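You operate a simulated robot arm through the tools that you are given. There is no shell and no other tool.

You run a simulated robot arm. Do the job below in one go: nothing can be reset, and whatever is moved stays where it is left.

JOB
Pack the black case by the list card, then shut and latch it.
Fine: the mic and the clip that the card names.

It is judged by the outcome, as a careful person would: the job done as asked, and still so three seconds after it is handed in. It fails if anything else is knocked over, pushed out of place, dropped, spilled or broken.

ROBOT AND FRAMES
A 6-joint arm with a two-finger parallel gripper, fixed in place. Base frame: the origin is at the foot of the arm, x ahead of it, y to its left, z up; the work surface is at about z = 0.74. Lengths are in m, angles in degrees, forces in N, time in s.
With the tool pointing down near the work surface it reaches from about 0.26 to 0.68 m from the base axis. Its first joint turns from -66.0 to 66.0 degrees. Payload 2.9 kg.
Tool frame: the origin (TCP) lies between the finger pads and is the grasp point; the fingertips stand 0.03 m ahead of it; z points along the fingers, y is the line along which they close. Largest opening 0.11 m; finger width 0.02, thickness 0.01; the body of the gripper, 0.048 by 0.112 m, starts 0.055 m behind the TCP.
Orientation is that of the tool frame in the base frame, as a unit quaternion [x, y, z, w]. With the fingers straight down and closing along the base's y, the tool's x points along the base's -x, its y along +y and its z along -z.

CONTROLS
- The arm moves only by the tool drive_tool. Its argument "increments" is a list of rows, each a list of 2 entries, a list of its own where there are three numbers: the shift along the tool's x, y, z in m, then the turn, a rotation vector about the tool's x, y, z in degrees. In form: [[[dx, dy, dz], [ax, ay, az]], ...]. A call has 1 to 20 rows; each row shifts and turns the commanded pose from where the row before left it, along the tool's axes as they then stand. "fingers" is the opening, from 0 (shut) to 1 (fully open), set as the call begins (left out, the last holds). Rows are played at 5 a second. More than 0.05 m and 8.6 degrees between two rows, or a gripper value outside its range, and nothing of the call is played. Where a pose cannot be reached the arm comes as near as it can. A force on the tool above 40 N (or 10 N above the force at the start of the call, whichever is more), or a blocked arm, ends the call early, and 0.2 s more pass. The fingers move at their own pace (about 0.108 m/s each) and stop on an object; they squeeze with about 44 N. The grip force told is the motor's: it shows also when the fingers shut on nothing. Time passes only in rows, and 0.2 s behind the last, so rows that do not move let the fingers close. It gives the time, the measured TCP pose, the force on the tool (base axes), the opening and the grip force at its end, in the units of the frame above (readings bear some noise), with the torque about the TCP (base axes, N m) and any sound that the robot's microphone picked up.
- Cameras (640 x 400 px; columns grow to the right, rows downward): "scene" is fixed at [0.0598, 0.4203, 1.3819]; the picture's right is [-0.89, -0.45, 0.00], its down [-0.26, 0.52, -0.81] and it looks along [0.37, -0.72, -0.59] (base axes); focal length 317 px, centre (320, 200). "wrist" rides on the gripper at [0.072, 0.017, -0.103] in the tool frame; the picture's right is [-0.23, 0.97, 0.00], its down [-0.76, -0.18, -0.62] and it looks along [-0.61, -0.14, 0.78] (tool axes); focal length 222 px, centre (320, 200). There is no depth. A picture from a camera that has moved, and an enlarged one, comes with that camera's place and axes in the base frame and with its lens.
- snapshot(camera): a new picture of that camera. No time passes.
- inspect(camera, box): a new picture of the part [left, top, right, bottom] of that camera's present view, enlarged. No time passes.
- job_done(): hands the job in; it is judged then, once.

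Nothing tells you positions but the pictures and the camera data. Unless the task says otherwise, let go and move clear before handing in.

The tools are called after "Call:" as a command line: name --argument value ..., lists and objects as JSON in quotes. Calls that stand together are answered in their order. drive_tool: Moves the arm, as the interface text tells. Its arguments: {"type":"object","properties":{"increments":{"type":"array"},"fingers":{"type":"number"}},"required":["increments"]} The other tools are called the same way: snapshot (camera) takes a picture; inspect (camera, box) takes an enlarged picture of a part of a camera's view; job_done () hands the job in.

At the start:

```text
t: 0.0
ee_pos: [0.4121, -0.0311, 1.1238]
tcp_rot: [0.0, 1.0, 0.0, 0.0]
wrist_force: [0.6, -1.1, 0.5]
wrist_torque: [0.02, -0.03, 0.01]
width: 0.1102
grasp_force: 0.0
```

scene: 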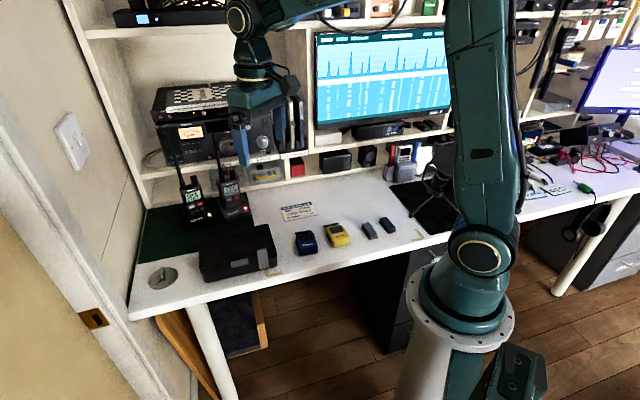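
wrist: 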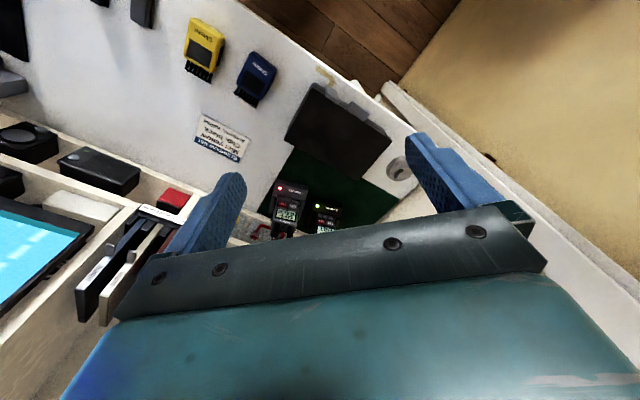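

I see a desk with a black case, a list card, two radios, and small blue/yellow/dark items. I'll look closer at the card and the items before moving.

Call:
inspect --camera "scene" --box '[270, 190, 330, 230]'

Call:
inspect --camera "scene" --box '[140, 160, 300, 300]'

Call:
inspect --camera "scene" --box '[280, 190, 460, 270]'

Call:
inspect --camera "wrist" --box '[180, 100, 270, 170]'

Call:
inspect --camera "wrist" --box '[260, 70, 430, 240]'

Call:
inspect --camera "wrist" --box '[0, 0, 300, 150]'

```text
10.00 times, centred on (300, 210) of scene
camera zoom: at [0.0598, 0.4203, 1.3819], right [-0.89, -0.45, 0.0], down [-0.26, 0.52, -0.81], along [0.37, -0.72, -0.59], focal length 3166 px, centre (520, 100)
```

zoom: 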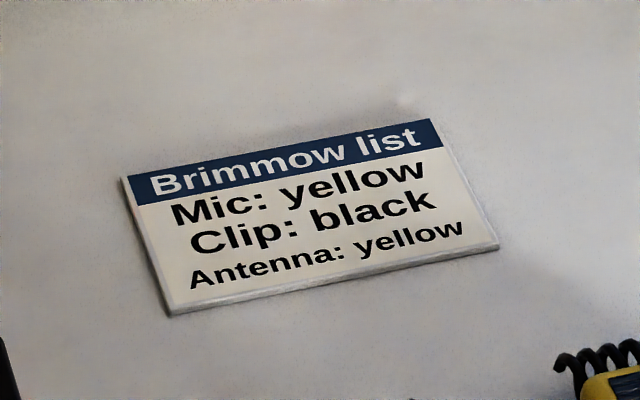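

```text
2.86 times, centred on (220, 230) of scene
camera zoom: at [0.0598, 0.4203, 1.3819], right [-0.89, -0.45, 0.0], down [-0.26, 0.52, -0.81], along [0.37, -0.72, -0.59], focal length 904 px, centre (606, 114)
```

zoom: 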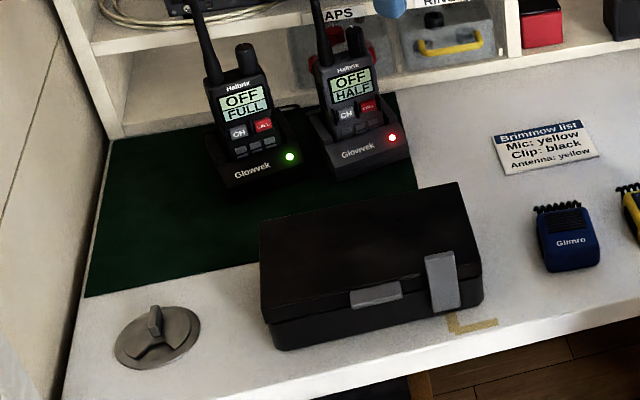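

```text
3.56 times, centred on (370, 230) of scene
camera zoom: at [0.0598, 0.4203, 1.3819], right [-0.89, -0.45, 0.0], down [-0.26, 0.52, -0.81], along [0.37, -0.72, -0.59], focal length 1126 px, centre (142, 93)
```

zoom: 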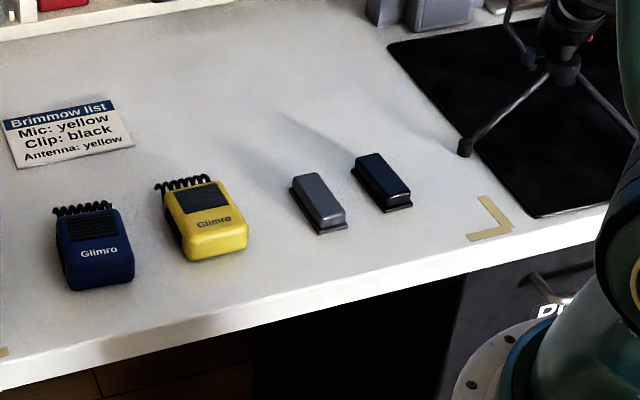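

```text
5.71 times, centred on (225, 135) of wrist
camera zoom: at [0.3401, -0.0158, 1.2277], right [0.23, 0.97, 0.0], down [0.76, -0.18, 0.62], along [0.61, -0.14, -0.78], focal length 1269 px, centre (863, 571)
```

zoom: 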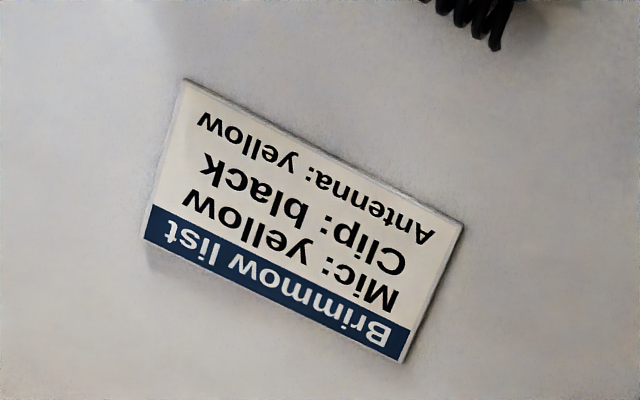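

```text
2.35 times, centred on (345, 155) of wrist
camera zoom: at [0.3401, -0.0158, 1.2277], right [0.23, 0.97, 0.0], down [0.76, -0.18, 0.62], along [0.61, -0.14, -0.78], focal length 523 px, centre (261, 306)
```

zoom: 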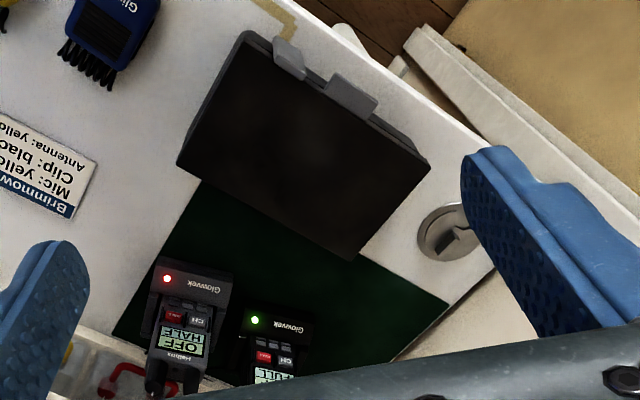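

```text
2.13 times, centred on (150, 75) of wrist
camera zoom: at [0.3401, -0.0158, 1.2277], right [0.23, 0.97, 0.0], down [0.76, -0.18, 0.62], along [0.61, -0.14, -0.78], focal length 474 px, centre (683, 467)
```

zoom: 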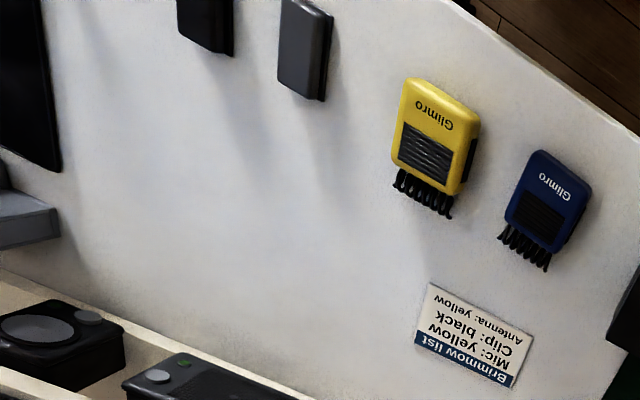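

The card reads mic: yellow, clip: black (no yellow antenna is asked for by the job). The yellow mic is near (0.32, -0.21), the black clip near (0.21, -0.34) and the case near (0.53, -0.02), facing (-x, +y). I'll bring the wrist camera round to look closely at the case front and latch.

Call:
drive_tool --increments '[[[-0.0064, 0.0192, 0.03], [0, 0, 0]], [[-0.0064, 0.0192, 0.03], [0, 0, 0]], [[-0.0064, 0.0192, 0.03], [0, 0, 0]], [[-0.0064, 0.0192, 0.03], [0, 0, 0]], [[-0.0064, 0.0192, 0.03], [0, 0, 0]], [[0, 0, 0], [0, 0, 7.5]], [[0, 0, 0], [0, 0, 7.5]], [[0, 0, 0], [0, 0, 7.5]], [[0, 0, 0], [0, 0, 7.5]], [[0, 0, 0], [0, 0, 7.5]], [[0, 0, 0], [0, 0, 7.5]], [[0, 0, 0], [0, 0, 0]]]'

Call:
snapshot --camera "wrist"

Call:
snapshot --camera "scene"

```text
t: 2.6
ee_pos: [0.4437, 0.0645, 0.9738]
tcp_rot: [0.384, 0.924, 0.0, 0.001]
wrist_force: [0.0, -0.7, -0.5]
wrist_torque: [-0.02, 0.01, -0.01]
width: 0.1102
grasp_force: 0.0
```

```text
taken
camera wrist: at [0.4052, 0.1265, 1.0778], right [0.85, 0.53, 0.0], down [0.41, -0.66, 0.62], along [0.33, -0.53, -0.78], focal length 222 px, centre (320, 200)
```

wrist: 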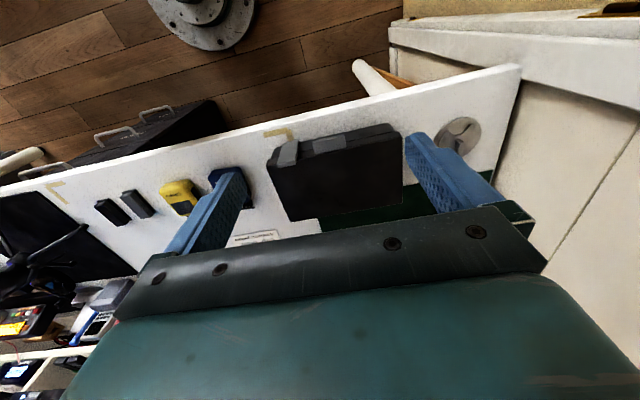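

```text
taken
```

scene: 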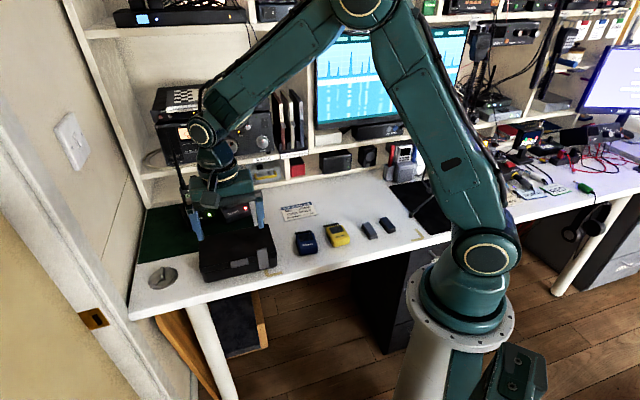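

The case is in view below the gripper, latch side toward the camera. I'll zoom in on the case from both cameras.

Call:
inspect --camera "wrist" --box '[250, 110, 410, 230]'

Call:
inspect --camera "scene" --box '[190, 215, 290, 290]'

Call:
inspect --camera "wrist" --box '[80, 150, 240, 250]'

```text
3.33 times, centred on (330, 170) of wrist
camera zoom: at [0.4052, 0.1265, 1.0778], right [0.85, 0.53, 0.0], down [0.41, -0.66, 0.62], along [0.33, -0.53, -0.78], focal length 740 px, centre (287, 300)
```

zoom: 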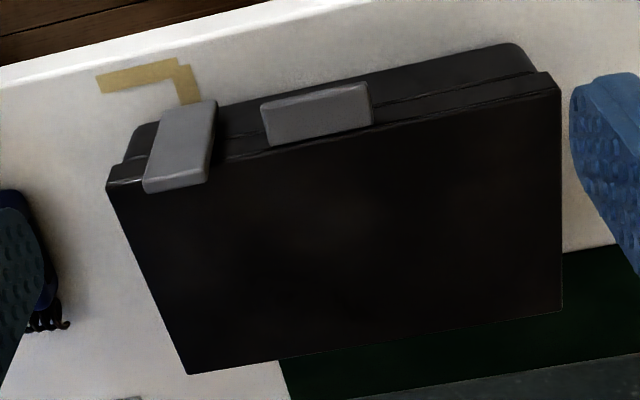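

```text
5.33 times, centred on (240, 252) of scene
camera zoom: at [0.0598, 0.4203, 1.3819], right [-0.89, -0.45, 0.0], down [-0.26, 0.52, -0.81], along [0.37, -0.72, -0.59], focal length 1688 px, centre (747, -80)
```

zoom: 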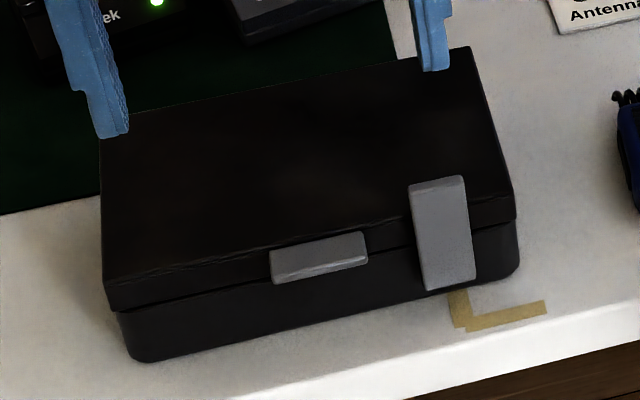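

```text
4.00 times, centred on (160, 200) of wrist
camera zoom: at [0.4052, 0.1265, 1.0778], right [0.85, 0.53, 0.0], down [0.41, -0.66, 0.62], along [0.33, -0.53, -0.78], focal length 888 px, centre (960, 200)
```

zoom: 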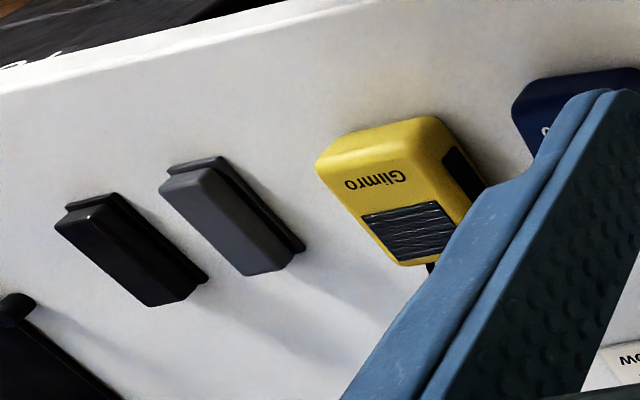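

The case has a grey lip at the centre of its lid and a taller grey latch at the right of the front. I'll zoom in hard on the latch to understand how it works.

Call:
inspect --camera "scene" --box '[255, 240, 295, 275]'

Call:
inspect --camera "wrist" --box '[265, 125, 325, 175]'

Call:
inspect --camera "scene" --box '[225, 245, 265, 275]'

```text
11.43 times, centred on (275, 258) of scene
camera zoom: at [0.0598, 0.4203, 1.3819], right [-0.89, -0.45, 0.0], down [-0.26, 0.52, -0.81], along [0.37, -0.72, -0.59], focal length 3618 px, centre (834, -457)
```

zoom: 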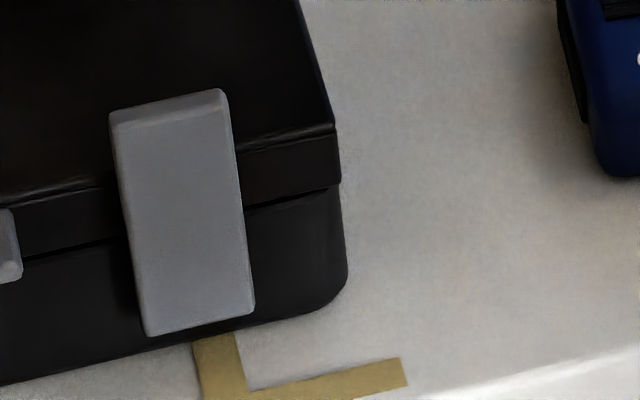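

```text
8.00 times, centred on (295, 150) of wrist
camera zoom: at [0.4052, 0.1265, 1.0778], right [0.85, 0.53, 0.0], down [0.41, -0.66, 0.62], along [0.33, -0.53, -0.78], focal length 1777 px, centre (520, 600)
```

zoom: 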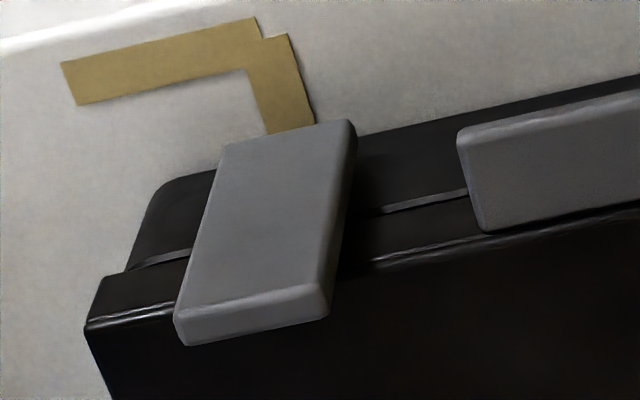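

```text
13.33 times, centred on (245, 260) of scene
camera zoom: at [0.0598, 0.4203, 1.3819], right [-0.89, -0.45, 0.0], down [-0.26, 0.52, -0.81], along [0.37, -0.72, -0.59], focal length 4221 px, centre (1320, -600)
```

zoom: 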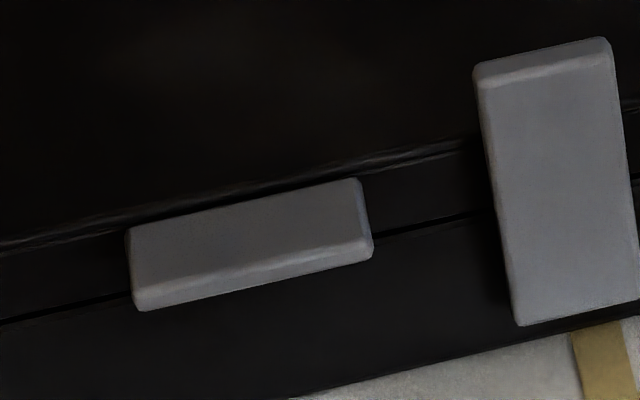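

The latch is an upright slab (about 25 mm wide, z 0.757–0.823) at the case's front right, reaching roughly 2.4 cm above the lid; the lid lip is a flat tab at the front centre. I'll take a side-on look at the latch before touching it.

Call:
drive_tool --increments '[[[0, 0, 0], [0, 0, -7.5]], [[0, 0, 0], [0, 0, -7.5]], [[0, 0, 0], [0, 0, -7.5]], [[0, 0, 0], [0, 0, -7.5]], [[0, 0, 0], [0, 0, -7.5]], [[0, 0, 0], [0, 0, -7.5]], [[0.0198, -0.0243, 0.02], [0, 0, 0]], [[0.0198, -0.0243, 0.02], [0, 0, 0]], [[0.0198, -0.0243, 0.02], [0, 0, 0]], [[0.0198, -0.0243, 0.02], [0, 0, 0]], [[0.0198, -0.0243, 0.02], [0, 0, 0]], [[0, 0, 0], [0, -6.67, 0]], [[0, 0, 0], [0, -6.67, 0]], [[0, 0, 0], [0, -6.67, 0]], [[0, 0, 0], [0, 0, 0]]]'

Call:
snapshot --camera "wrist"

Call:
snapshot --camera "scene"

```text
t: 5.8
ee_pos: [0.3445, -0.0574, 0.8732]
tcp_rot: [0.0, 0.985, 0.0, 0.174]
wrist_force: [0.3, -0.8, -0.1]
wrist_torque: [0.0, 0.02, 0.0]
width: 0.1098
grasp_force: 0.0
```

```text
taken
camera wrist: at [0.2414, -0.0413, 0.9469], right [0.21, 0.97, 0.08], down [0.5, -0.18, 0.85], along [0.84, -0.14, -0.53], focal length 222 px, centre (320, 200)
```

wrist: 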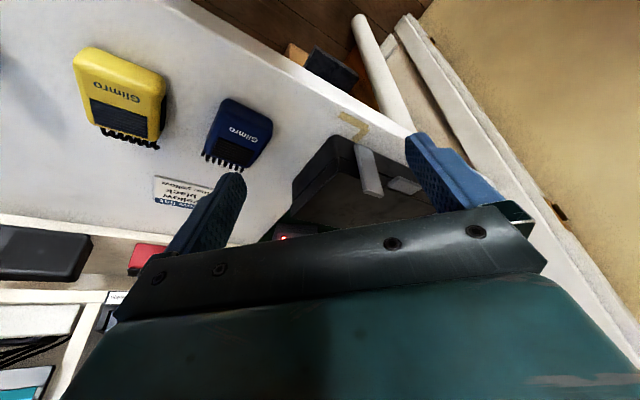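

```text
taken
```

scene: 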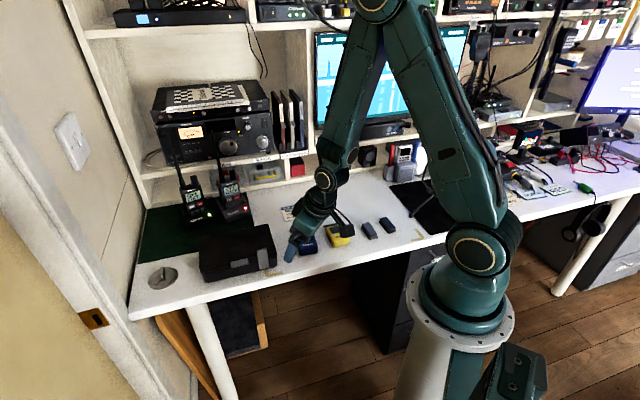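

Call:
inspect --camera "wrist" --box '[280, 110, 440, 230]'

Call:
inspect --camera "wrist" --box '[335, 130, 415, 200]'

Call:
inspect --camera "wrist" --box '[60, 30, 200, 160]'

```text
3.33 times, centred on (360, 170) of wrist
camera zoom: at [0.2414, -0.0413, 0.9469], right [0.21, 0.97, 0.08], down [0.5, -0.18, 0.85], along [0.84, -0.14, -0.53], focal length 740 px, centre (187, 300)
```

zoom: 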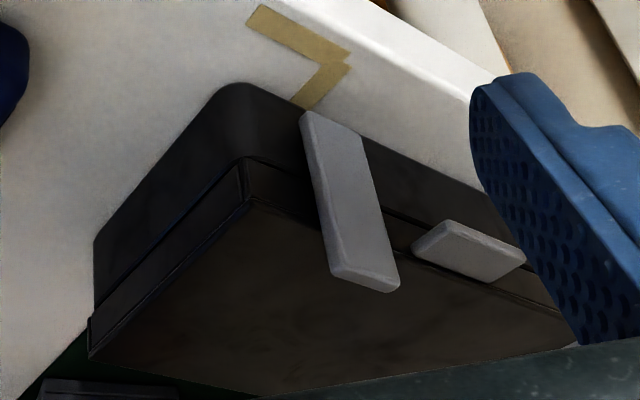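

```text
5.71 times, centred on (375, 165) of wrist
camera zoom: at [0.2414, -0.0413, 0.9469], right [0.21, 0.97, 0.08], down [0.5, -0.18, 0.85], along [0.84, -0.14, -0.53], focal length 1269 px, centre (6, 400)
```

zoom: 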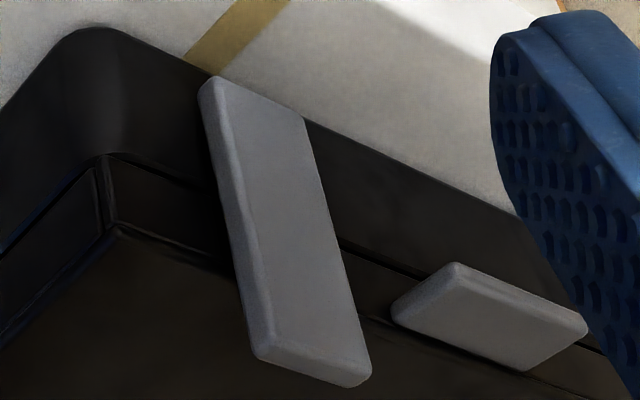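

```text
3.08 times, centred on (130, 95) of wrist
camera zoom: at [0.2414, -0.0413, 0.9469], right [0.21, 0.97, 0.08], down [0.5, -0.18, 0.85], along [0.84, -0.14, -0.53], focal length 684 px, centre (905, 523)
```

zoom: 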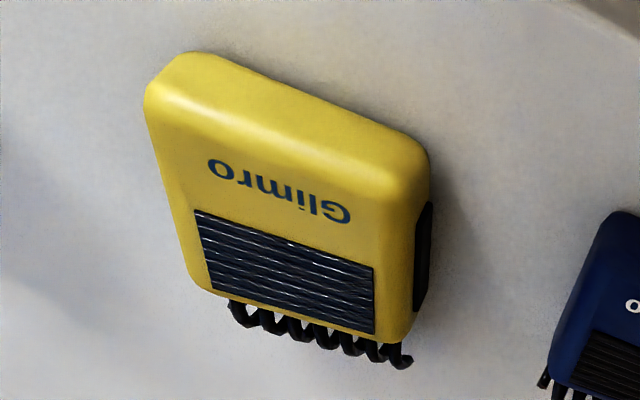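

The latch is a thin upright plate with free top end standing above the lid. I'll close the fingers, go behind its top (over the lid), and gently test pulling it outward.

Call:
drive_tool --increments '[[[0, 0, -0.02], [0, 6.67, 0]], [[0, 0, -0.02], [0, 6.67, 0]], [[0, 0, -0.01], [0, 6.66, 0]], [[0, 0, 0], [0, 0, 7.5]], [[0, 0, 0], [0, 0, 7.5]], [[0, 0, 0], [0, 0, 7.5]], [[0, 0, 0], [0, 0, 7.5]], [[0, 0, 0], [0, 0, 7.5]], [[0, 0, 0], [0, 0, 7.5]], [[-0.0165, 0.0244, 0], [0, 0, 0]], [[-0.0165, 0.0244, 0], [0, 0, 0]], [[-0.0165, 0.0244, 0], [0, 0, 0]], [[-0.0165, 0.0244, 0], [0, 0, 0]], [[0, 0, 0], [0, 0, 0]]]' --fingers 0

Call:
inspect --camera "scene" --box '[180, 170, 320, 290]'

Call:
snapshot --camera "wrist"

```text
t: 8.8
ee_pos: [0.4493, -0.0347, 0.9216]
tcp_rot: [0.383, 0.924, 0.0, 0.0]
wrist_force: [0.4, 0.1, -0.3]
wrist_torque: [-0.03, 0.03, -0.03]
width: 0.0002
grasp_force: 37.8
```

```text
3.33 times, centred on (250, 230) of scene
camera zoom: at [0.0598, 0.4203, 1.3819], right [-0.89, -0.45, 0.0], down [-0.26, 0.52, -0.81], along [0.37, -0.72, -0.59], focal length 1055 px, centre (553, 100)
```

zoom: 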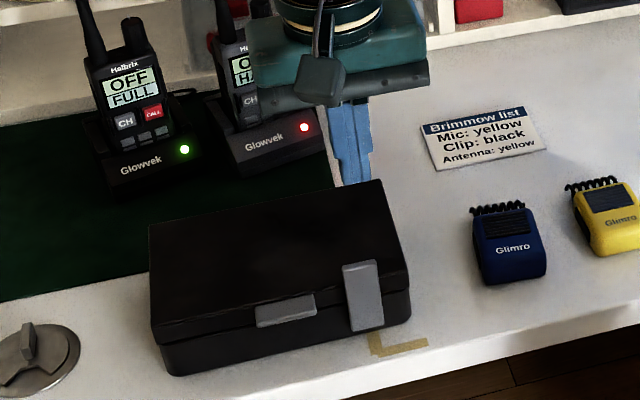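

```text
taken
camera wrist: at [0.4103, 0.0272, 1.0257], right [0.85, 0.53, 0.0], down [0.41, -0.66, 0.62], along [0.33, -0.53, -0.78], focal length 222 px, centre (320, 200)
```

wrist: 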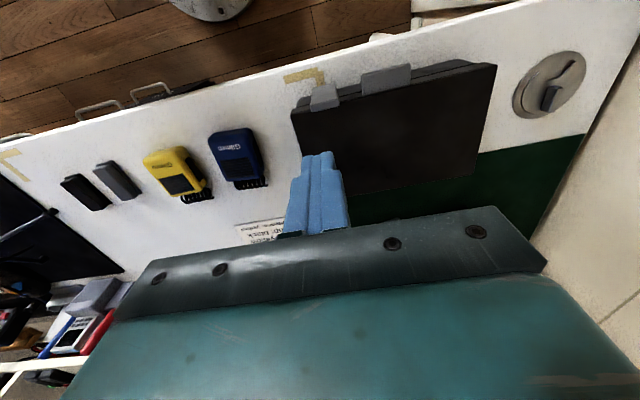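

Fingers are closed above the lid just behind the latch. I'll shift slightly and descend so the tips are about 8 mm above the lid, then look.

Call:
drive_tool --increments '[[[-0.0055, 0.0035, 0.02], [0, 0, 0]], [[-0.0055, 0.0035, 0.02], [0, 0, 0]], [[0, 0, 0.02], [0, 0, 0]], [[0, 0, 0.0126], [0, 0, 0]], [[0, 0, 0.01], [0, 0, 0]], [[0, 0, 0], [0, 0, 0]]]'

Call:
inspect --camera "scene" --box '[230, 200, 310, 280]'

Call:
inspect --camera "wrist" --box '[240, 60, 420, 200]'

```text
t: 10.2
ee_pos: [0.4617, -0.0369, 0.8377]
tcp_rot: [0.383, 0.924, 0.0, 0.0]
wrist_force: [0.3, -0.3, -0.4]
wrist_torque: [-0.01, 0.02, 0.0]
width: 0.0001
grasp_force: 37.8
```

```text
5.00 times, centred on (270, 240) of scene
camera zoom: at [0.0598, 0.4203, 1.3819], right [-0.89, -0.45, 0.0], down [-0.26, 0.52, -0.81], along [0.37, -0.72, -0.59], focal length 1583 px, centre (570, 0)
```

zoom: 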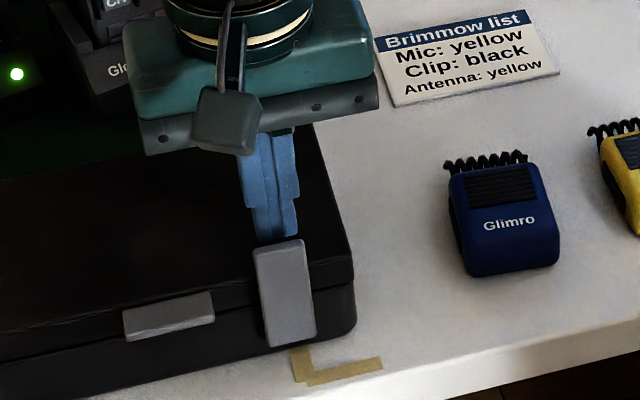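

```text
2.86 times, centred on (330, 130) of wrist
camera zoom: at [0.4221, 0.0244, 0.9431], right [0.85, 0.53, 0.0], down [0.41, -0.66, 0.62], along [0.33, -0.53, -0.78], focal length 635 px, centre (291, 400)
```

zoom: 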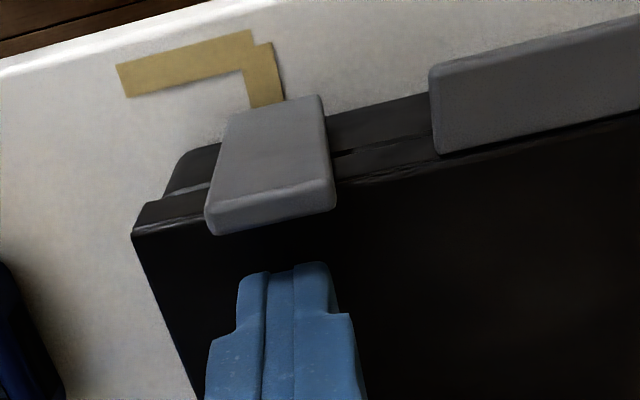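

The fingertips are right behind the latch's top. I'll push outward gently (+tool x) in small steps.

Call:
drive_tool --increments '[[[0.005, 0, 0], [0, 0, 0]], [[0.004, 0, 0], [0, 0, 0]], [[0.004, 0, 0], [0, 0, 0]], [[0.004, 0, 0], [0, 0, 0]], [[0.004, 0, 0], [0, 0, 0]], [[0, 0, 0], [0, 0, 0]]]'

Call:
inspect --camera "scene" --box '[230, 200, 310, 280]'

Call:
inspect --camera "wrist" --box '[240, 60, 420, 200]'

```text
t: 11.6
ee_pos: [0.4461, -0.0233, 0.8397]
tcp_rot: [0.382, 0.924, -0.001, -0.001]
wrist_force: [-0.2, -0.9, -0.3]
wrist_torque: [0.0, -0.01, -0.02]
width: 0.0
grasp_force: 37.6
```

```text
5.00 times, centred on (270, 240) of scene
camera zoom: at [0.0598, 0.4203, 1.3819], right [-0.89, -0.45, 0.0], down [-0.26, 0.52, -0.81], along [0.37, -0.72, -0.59], focal length 1583 px, centre (570, 0)
```

zoom: 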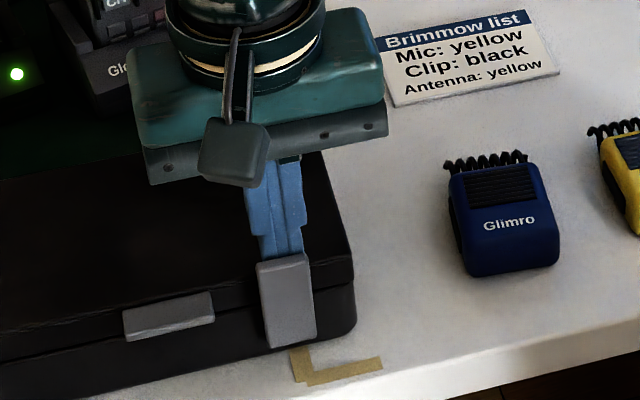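

```text
2.86 times, centred on (330, 130) of wrist
camera zoom: at [0.4071, 0.0395, 0.9435], right [0.85, 0.53, 0.0], down [0.41, -0.66, 0.62], along [0.33, -0.53, -0.78], focal length 635 px, centre (291, 400)
```

zoom: 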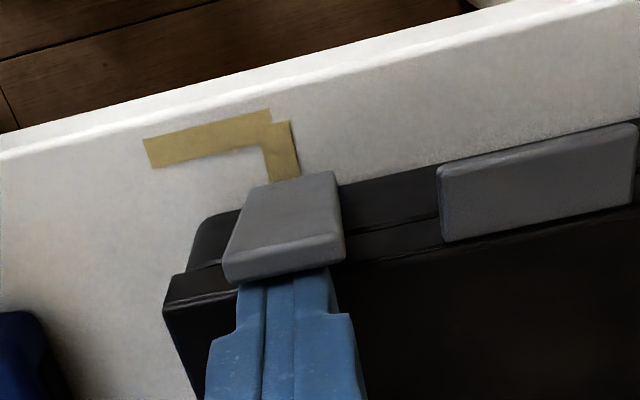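

The latch swings outward about its lower end with little force. I'll keep pushing it further out.

Call:
drive_tool --increments '[[[0.006, 0, 0], [0, 0, 0]], [[0.006, 0, 0], [0, 0, 0]], [[0.006, 0, 0], [0, 0, 0]], [[0.006, 0, 0.002], [0, 0, 0]], [[0.006, 0, 0.004], [0, 0, 0]], [[0.006, 0, 0.004], [0, 0, 0]], [[0, 0, 0], [0, 0, 0]]]'

Call:
inspect --camera "scene" --box '[230, 200, 310, 280]'

Call:
inspect --camera "wrist" --box '[240, 60, 420, 200]'

```text
t: 13.2
ee_pos: [0.4205, 0.0037, 0.8279]
tcp_rot: [0.383, 0.924, 0.0, 0.0]
wrist_force: [-0.2, -0.5, 0.3]
wrist_torque: [0.01, -0.01, -0.04]
width: 0.0
grasp_force: 37.5
```

```text
5.00 times, centred on (270, 240) of scene
camera zoom: at [0.0598, 0.4203, 1.3819], right [-0.89, -0.45, 0.0], down [-0.26, 0.52, -0.81], along [0.37, -0.72, -0.59], focal length 1583 px, centre (570, 0)
```

zoom: 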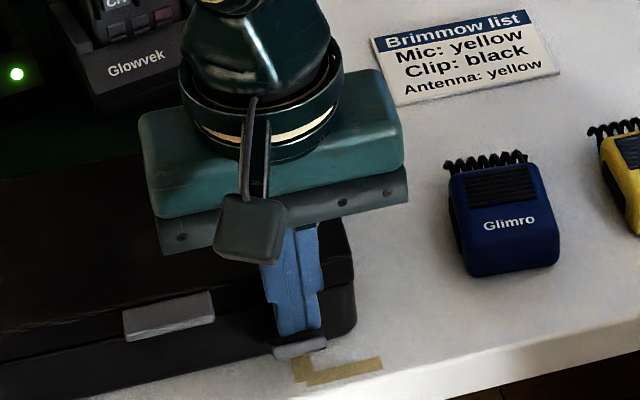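

```text
2.86 times, centred on (330, 130) of wrist
camera zoom: at [0.3815, 0.0648, 0.9332], right [0.85, 0.53, 0.0], down [0.41, -0.66, 0.62], along [0.33, -0.53, -0.78], focal length 635 px, centre (291, 400)
```

zoom: 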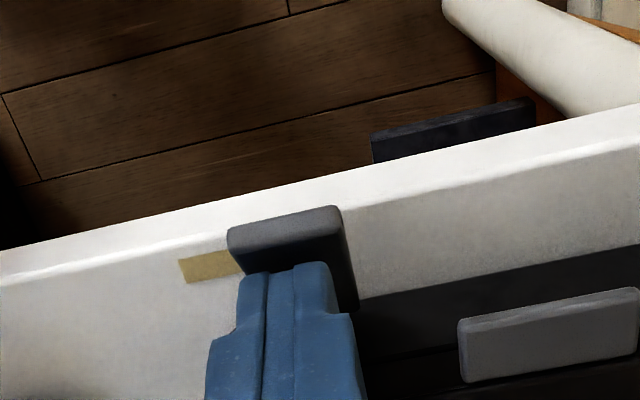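

The latch is leaning out well past the lid front. I'll push it a bit further and down, then rise clear and see whether it stays.

Call:
drive_tool --increments '[[[0.006, 0, 0.004], [0, 0, 0]], [[0.006, 0, 0.004], [0, 0, 0]], [[0.006, 0, 0.004], [0, 0, 0]], [[0.004, 0, 0.004], [0, 0, 0]], [[0, 0, 0], [0, 0, 0]], [[-0.006, 0, -0.005], [0, 0, 0]], [[0, 0, -0.03], [0, 0, 0]], [[0, 0, -0.04], [0, 0, 0]], [[0, 0, 0], [0, 0, 0]]]'

Call:
inspect --camera "scene" --box '[230, 200, 310, 280]'

Call:
inspect --camera "wrist" --box '[240, 60, 420, 200]'

```text
t: 15.2
ee_pos: [0.4099, 0.0137, 0.8859]
tcp_rot: [0.384, 0.924, 0.0, 0.0]
wrist_force: [-0.9, -0.6, -0.1]
wrist_torque: [0.0, 0.0, 0.0]
width: 0.0
grasp_force: 37.9
```

```text
5.00 times, centred on (270, 240) of scene
camera zoom: at [0.0598, 0.4203, 1.3819], right [-0.89, -0.45, 0.0], down [-0.26, 0.52, -0.81], along [0.37, -0.72, -0.59], focal length 1583 px, centre (570, 0)
```

zoom: 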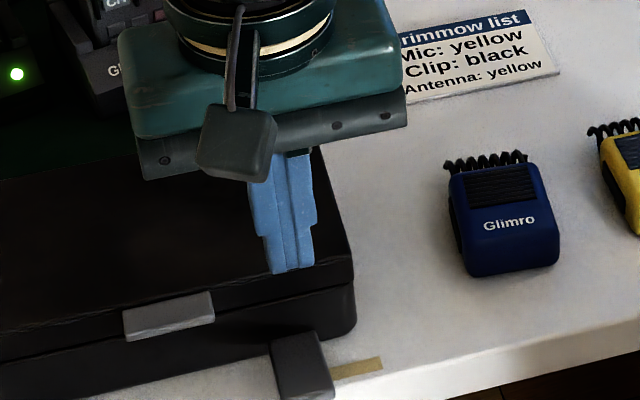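

```text
2.86 times, centred on (330, 130) of wrist
camera zoom: at [0.3706, 0.0767, 0.9917], right [0.85, 0.53, 0.0], down [0.41, -0.66, 0.62], along [0.33, -0.53, -0.78], focal length 635 px, centre (291, 400)
```

zoom: 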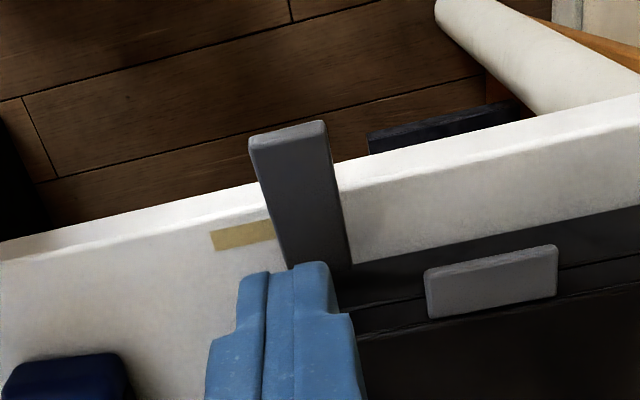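

The latch is now swung fully open and stays there. Next I'll straddle the lid's front lip (centre u≈0.359 along the front) with half-open fingers, ready to grip and lift the lid.

Call:
drive_tool --increments '[[[-0.014, 0.02, -0.01], [0, 0, 0]], [[-0.014, 0.02, 0], [0, 0, 0]], [[-0.0138, 0.0195, 0], [0, 0, 0]], [[0, 0, 0.02], [0, 0, 0]], [[0, 0, 0.02], [0, 0, 0]], [[0, 0, 0], [0, 0, 0]]]' --fingers 0.545

Call:
inspect --camera "scene" --box '[190, 200, 300, 290]'

Call:
inspect --camera "wrist" --box '[220, 60, 440, 220]'

```text
t: 16.6
ee_pos: [0.4807, 0.0266, 0.8567]
tcp_rot: [0.383, 0.924, 0.0, 0.0]
wrist_force: [0.0, 1.3, 0.5]
wrist_torque: [0.01, 0.03, -0.01]
width: 0.0602
grasp_force: 0.1
```

```text
4.44 times, centred on (245, 245) of scene
camera zoom: at [0.0598, 0.4203, 1.3819], right [-0.89, -0.45, 0.0], down [-0.26, 0.52, -0.81], along [0.37, -0.72, -0.59], focal length 1407 px, centre (653, 0)
```

zoom: 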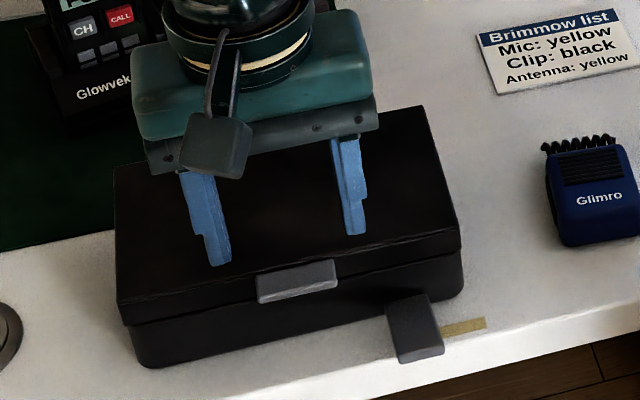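

```text
2.50 times, centred on (330, 140) of wrist
camera zoom: at [0.4424, 0.0884, 0.9622], right [0.85, 0.53, 0.0], down [0.41, -0.66, 0.62], along [0.33, -0.53, -0.78], focal length 555 px, centre (295, 350)
```

zoom: 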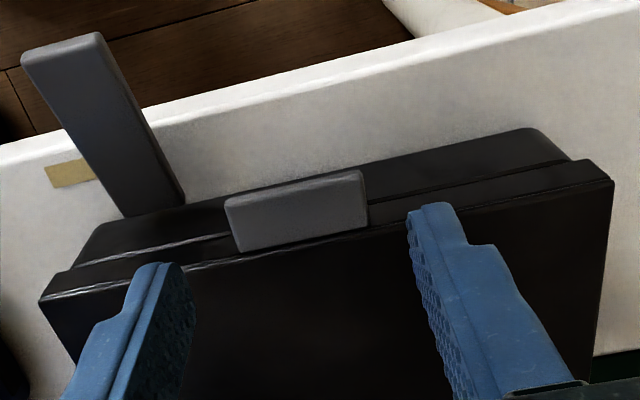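

The fingers straddle the lip well. I'll descend so the tips pass just below the lip, then close on it.

Call:
drive_tool --increments '[[[0, 0, 0.015], [0, 0, 0]], [[0, 0, 0.015], [0, 0, 0]], [[0, 0, 0.0115], [0, 0, 0]], [[0, 0, 0], [0, 0, 0]]]'

Call:
inspect --camera "scene" --box '[200, 220, 290, 290]'

Call:
inspect --camera "wrist" --box '[220, 60, 440, 220]'

```text
t: 17.6
ee_pos: [0.482, 0.0269, 0.8157]
tcp_rot: [0.383, 0.924, 0.0, 0.0]
wrist_force: [0.2, 0.2, 0.4]
wrist_torque: [0.01, -0.01, -0.05]
width: 0.0601
grasp_force: 0.0
```

```text
5.71 times, centred on (245, 255) of scene
camera zoom: at [0.0598, 0.4203, 1.3819], right [-0.89, -0.45, 0.0], down [-0.26, 0.52, -0.81], along [0.37, -0.72, -0.59], focal length 1809 px, centre (749, -114)
```

zoom: 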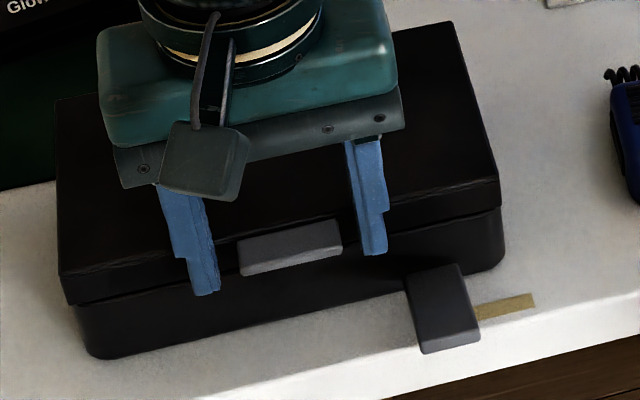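

```text
2.50 times, centred on (330, 140) of wrist
camera zoom: at [0.4431, 0.089, 0.9209], right [0.85, 0.53, 0.0], down [0.41, -0.66, 0.62], along [0.33, -0.53, -0.78], focal length 555 px, centre (295, 350)
```

zoom: 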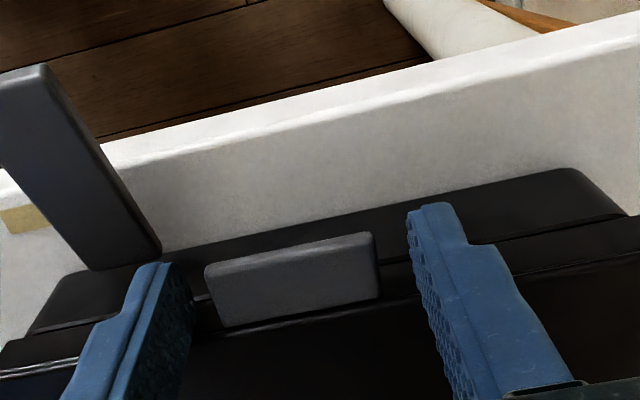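

The lip sits between the pads. Closing the fingers on it now.

Call:
drive_tool --increments '[[[0, 0, 0], [0, 0, 0]], [[0, 0, 0], [0, 0, 0]], [[0, 0, 0], [0, 0, 0]]]' --fingers 0

Call:
inspect --camera "scene" --box '[200, 220, 290, 290]'

Call:
inspect --camera "wrist" --box '[220, 60, 440, 220]'

```text
t: 18.4
ee_pos: [0.4823, 0.0266, 0.8168]
tcp_rot: [0.383, 0.924, 0.0, 0.0]
wrist_force: [-0.8, -1.7, 0.4]
wrist_torque: [-0.04, 0.12, -0.1]
width: 0.0437
grasp_force: 44.1
```

```text
5.71 times, centred on (245, 255) of scene
camera zoom: at [0.0598, 0.4203, 1.3819], right [-0.89, -0.45, 0.0], down [-0.26, 0.52, -0.81], along [0.37, -0.72, -0.59], focal length 1809 px, centre (749, -114)
```

zoom: 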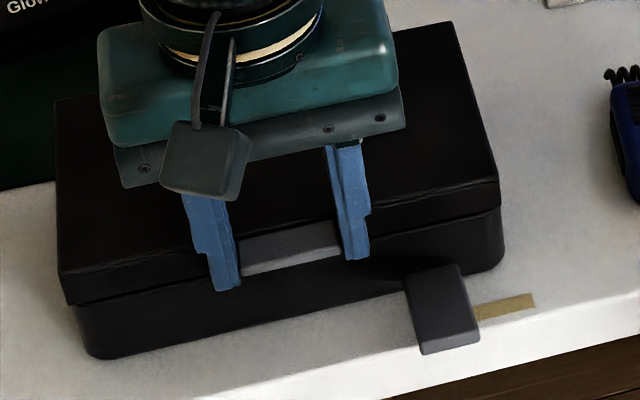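

```text
2.50 times, centred on (330, 140) of wrist
camera zoom: at [0.443, 0.0888, 0.9209], right [0.85, 0.53, 0.0], down [0.41, -0.66, 0.62], along [0.33, -0.53, -0.78], focal length 555 px, centre (295, 350)
```

zoom: 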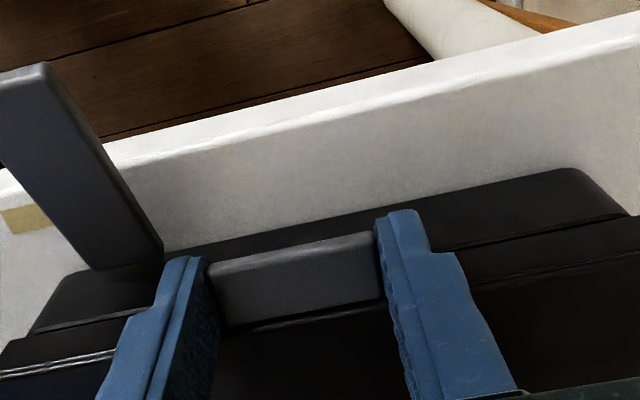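

The lip is gripped (44 mm). I'll lift the lid along its hinge arc, first to about 20°, and check.

Call:
drive_tool --increments '[[[-0.0017, 0, -0.0109], [0, 0, 0]], [[-0.0026, 0, -0.0108], [0, 0, 0]], [[-0.0036, 0, -0.0104], [0, 0, 0]], [[-0.0045, 0, -0.0102], [0, 0, 0]], [[0, 0, 0], [0, 0, 0]]]'

Call:
inspect --camera "scene" --box '[180, 190, 300, 290]'

Call:
inspect --camera "wrist" --box '[200, 60, 460, 240]'

```text
t: 19.6
ee_pos: [0.4914, 0.0176, 0.8587]
tcp_rot: [0.383, 0.924, -0.001, 0.0]
wrist_force: [-0.5, -0.7, -8.2]
wrist_torque: [0.29, 0.88, 0.0]
width: 0.0439
grasp_force: 43.9
```

```text
4.00 times, centred on (240, 240) of scene
camera zoom: at [0.0599, 0.4203, 1.3819], right [-0.89, -0.45, 0.0], down [-0.26, 0.52, -0.81], along [0.37, -0.72, -0.59], focal length 1266 px, centre (640, 40)
```

zoom: 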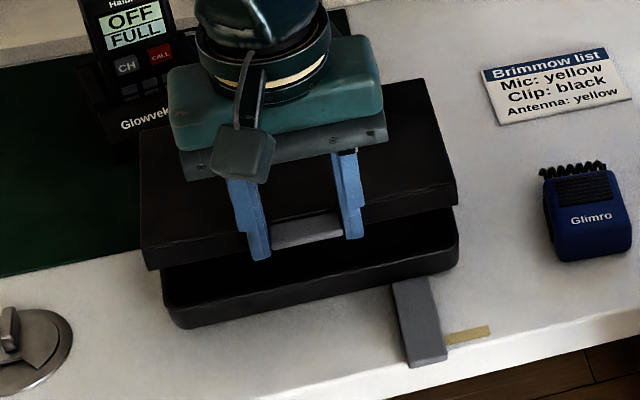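

```text
2.22 times, centred on (330, 150) of wrist
camera zoom: at [0.4516, 0.08, 0.9632], right [0.85, 0.53, 0.0], down [0.41, -0.66, 0.62], along [0.33, -0.53, -0.78], focal length 494 px, centre (298, 311)
```

zoom: 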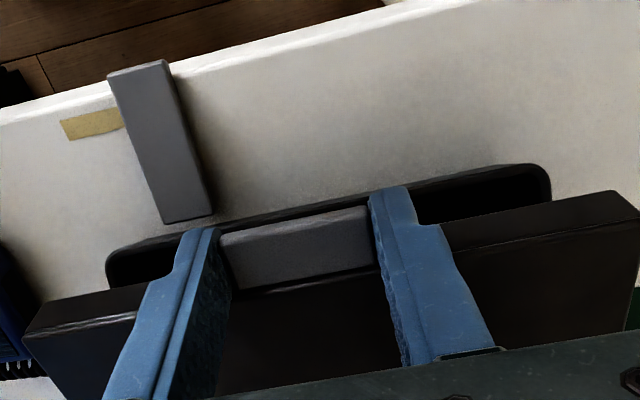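

The lid is opening cleanly with about 8 N of weight. Continuing along the arc to about 50°.

Call:
drive_tool --increments '[[[-0.0053, 0, -0.0097], [0, 0, 0]], [[-0.0062, 0, -0.0091], [0, 0, 0]], [[-0.0069, 0, -0.0087], [0, 0, 0]], [[-0.0077, 0, -0.0079], [0, 0, 0]], [[-0.0083, 0, -0.0073], [0, 0, 0]], [[-0.0089, 0, -0.0065], [0, 0, 0]], [[0, 0, 0], [0, 0, 0]]]'

Call:
inspect --camera "scene" --box '[160, 150, 320, 290]'

Call:
inspect --camera "wrist" --box '[200, 60, 460, 240]'

```text
t: 21.2
ee_pos: [0.5211, -0.0139, 0.9082]
tcp_rot: [0.383, 0.924, 0.0, 0.0]
wrist_force: [-0.3, 0.1, -13.1]
wrist_torque: [0.82, 0.83, 0.0]
width: 0.0439
grasp_force: 44.1
```

```text
2.86 times, centred on (240, 220) of scene
camera zoom: at [0.06, 0.4203, 1.3819], right [-0.89, -0.45, 0.0], down [-0.26, 0.52, -0.81], along [0.37, -0.72, -0.59], focal length 904 px, centre (549, 143)
```

zoom: 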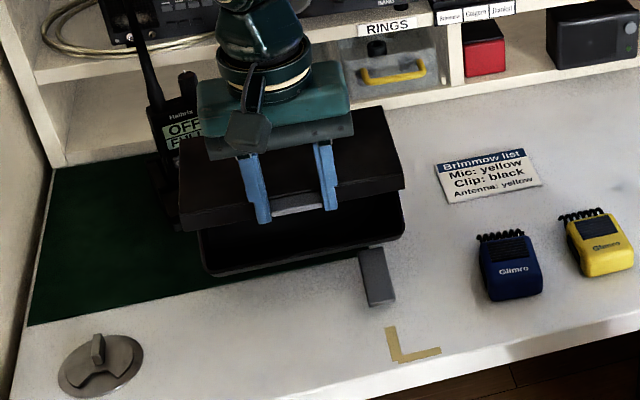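

```text
2.22 times, centred on (330, 150) of wrist
camera zoom: at [0.4818, 0.0491, 1.012], right [0.85, 0.53, 0.0], down [0.41, -0.66, 0.62], along [0.33, -0.53, -0.78], focal length 494 px, centre (298, 311)
```

zoom: 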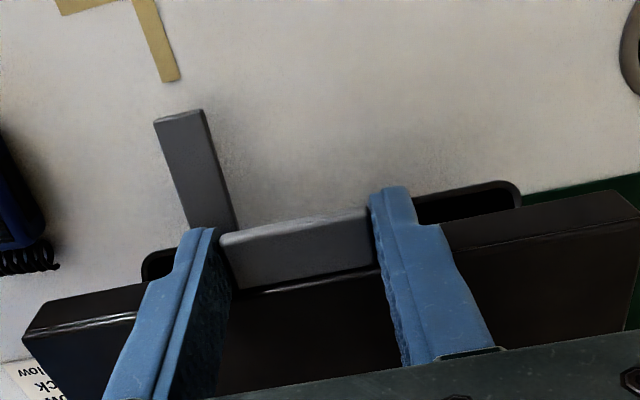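

The grip's friction kept the lid level, so the whole case was hoisted instead of the hinge turning. I'll retrace the same path exactly to set the case back in its place, then open it differently, turning the tool with the lid.

Call:
drive_tool --increments '[[[0.0089, 0, 0.0065], [0, 0, 0]], [[0.0083, 0, 0.0073], [0, 0, 0]], [[0.0077, 0, 0.0079], [0, 0, 0]], [[0.0069, 0, 0.0087], [0, 0, 0]], [[0.0062, 0, 0.0091], [0, 0, 0]], [[0.0053, 0, 0.0097], [0, 0, 0]], [[0, 0, 0], [0, 0, 0]], [[0.0045, 0, 0.0102], [0, 0, 0]], [[0.0036, 0, 0.0104], [0, 0, 0]], [[0, 0, 0], [0, 0, 0]]]'

Call:
inspect --camera "scene" --box '[180, 190, 300, 290]'

Call:
inspect --camera "wrist" --box '[200, 60, 460, 240]'

```text
t: 23.4
ee_pos: [0.4853, 0.0245, 0.8372]
tcp_rot: [0.383, 0.924, 0.001, 0.0]
wrist_force: [1.9, -1.0, -6.3]
wrist_torque: [0.56, 0.28, -0.05]
width: 0.0438
grasp_force: 44.2
```

```text
4.00 times, centred on (240, 240) of scene
camera zoom: at [0.0599, 0.4203, 1.3819], right [-0.89, -0.45, 0.0], down [-0.26, 0.52, -0.81], along [0.37, -0.72, -0.59], focal length 1266 px, centre (640, 40)
```

zoom: 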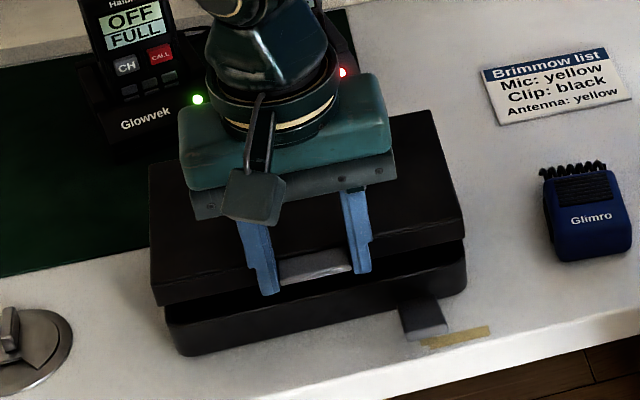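

```text
2.22 times, centred on (330, 150) of wrist
camera zoom: at [0.4448, 0.0856, 0.9417], right [0.85, 0.53, 0.0], down [0.41, -0.66, 0.62], along [0.33, -0.53, -0.78], focal length 494 px, centre (298, 311)
```

zoom: 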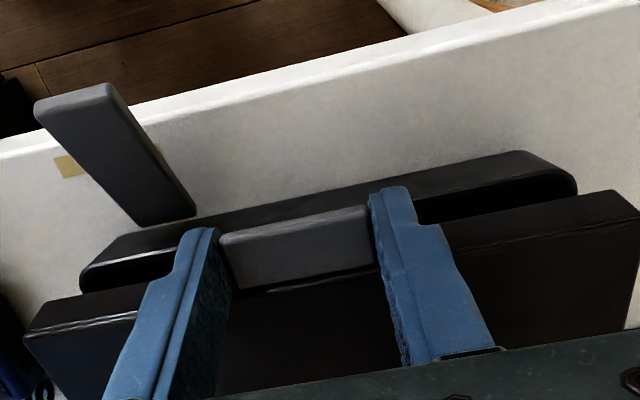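

Nearly back down; finishing the last two reverse steps to seat the case on the desk.

Call:
drive_tool --increments '[[[0.0026, 0, 0.0108], [0, 0, 0]], [[0.0009, 0, 0.006], [0, 0, 0]], [[0.0008, 0, 0.0044], [0, 0, 0]], [[0, 0, 0], [0, 0, 0]]]'

Call:
inspect --camera "scene" --box '[180, 190, 300, 290]'

Call:
inspect --camera "wrist" --box '[200, 60, 460, 240]'

```text
t: 24.4
ee_pos: [0.4821, 0.0275, 0.8166]
tcp_rot: [0.382, 0.924, 0.0, 0.0]
wrist_force: [-2.9, -1.9, 2.3]
wrist_torque: [-0.62, -0.02, 0.01]
width: 0.0438
grasp_force: 44.0
```

```text
4.00 times, centred on (240, 240) of scene
camera zoom: at [0.0597, 0.4203, 1.3819], right [-0.89, -0.45, 0.0], down [-0.26, 0.52, -0.81], along [0.37, -0.72, -0.59], focal length 1266 px, centre (640, 40)
```

zoom: 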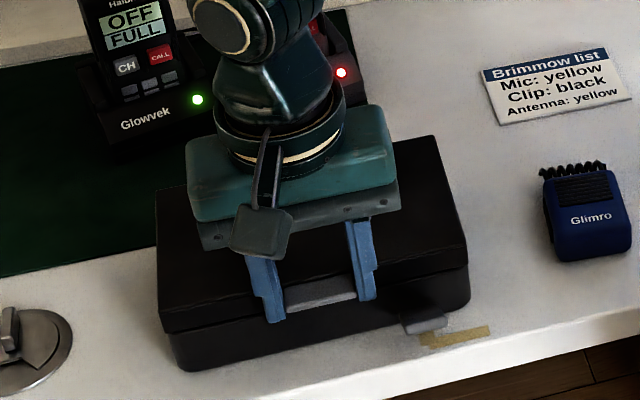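

```text
2.22 times, centred on (330, 150) of wrist
camera zoom: at [0.442, 0.0886, 0.9215], right [0.85, 0.53, 0.0], down [0.41, -0.66, 0.62], along [0.33, -0.53, -0.78], focal length 494 px, centre (298, 311)
```

zoom: 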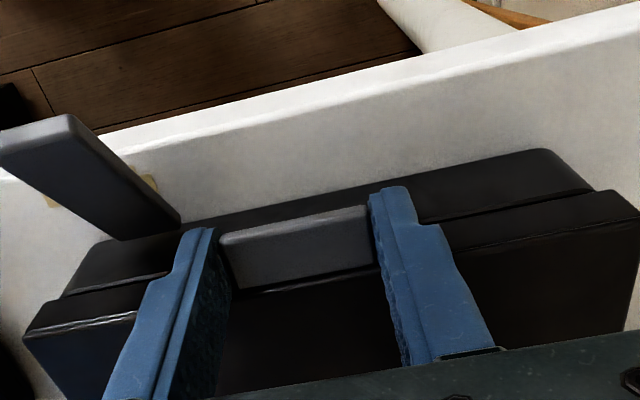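

The case is seated flat again. I'll open the fingers, rise clear, and compare the case's position with the start.

Call:
drive_tool --increments '[[[0, 0, 0], [0, 0, 0]], [[0, 0, 0], [0, 0, 0]], [[0, 0, -0.02], [0, 0, 0]], [[0, 0, -0.03], [0, 0, 0]], [[0, 0, -0.03], [0, 0, 0]], [[0.02, 0, -0.02], [0, 0, 0]], [[0, 0, 0], [0, 0, 0]]]' --fingers 0.545

Call:
inspect --camera "scene" --box '[190, 215, 290, 290]'

Call:
snapshot --camera "wrist"

```text
t: 26.0
ee_pos: [0.4674, 0.0409, 0.9168]
tcp_rot: [0.382, 0.924, -0.001, 0.0]
wrist_force: [-1.1, -0.5, -0.5]
wrist_torque: [0.02, 0.01, 0.0]
width: 0.06
grasp_force: 0.2
```

```text
5.33 times, centred on (240, 252) of scene
camera zoom: at [0.0598, 0.4203, 1.3819], right [-0.89, -0.45, 0.0], down [-0.26, 0.52, -0.81], along [0.37, -0.72, -0.59], focal length 1688 px, centre (747, -80)
```

zoom: 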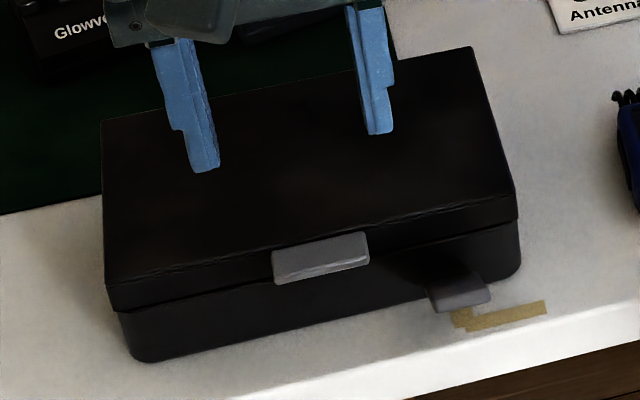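

```text
taken
camera wrist: at [0.4276, 0.1027, 1.0219], right [0.85, 0.53, 0.0], down [0.41, -0.66, 0.62], along [0.33, -0.53, -0.78], focal length 222 px, centre (320, 200)
```

wrist: 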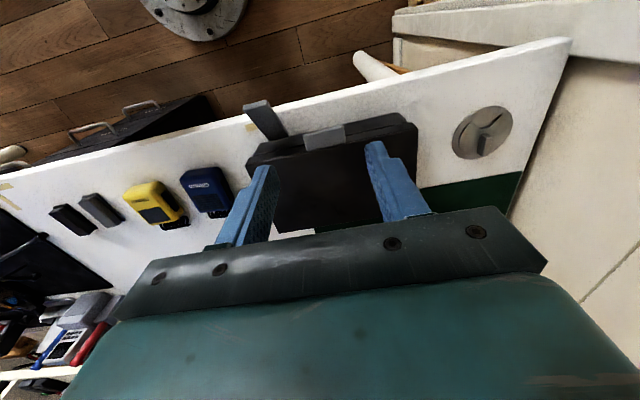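

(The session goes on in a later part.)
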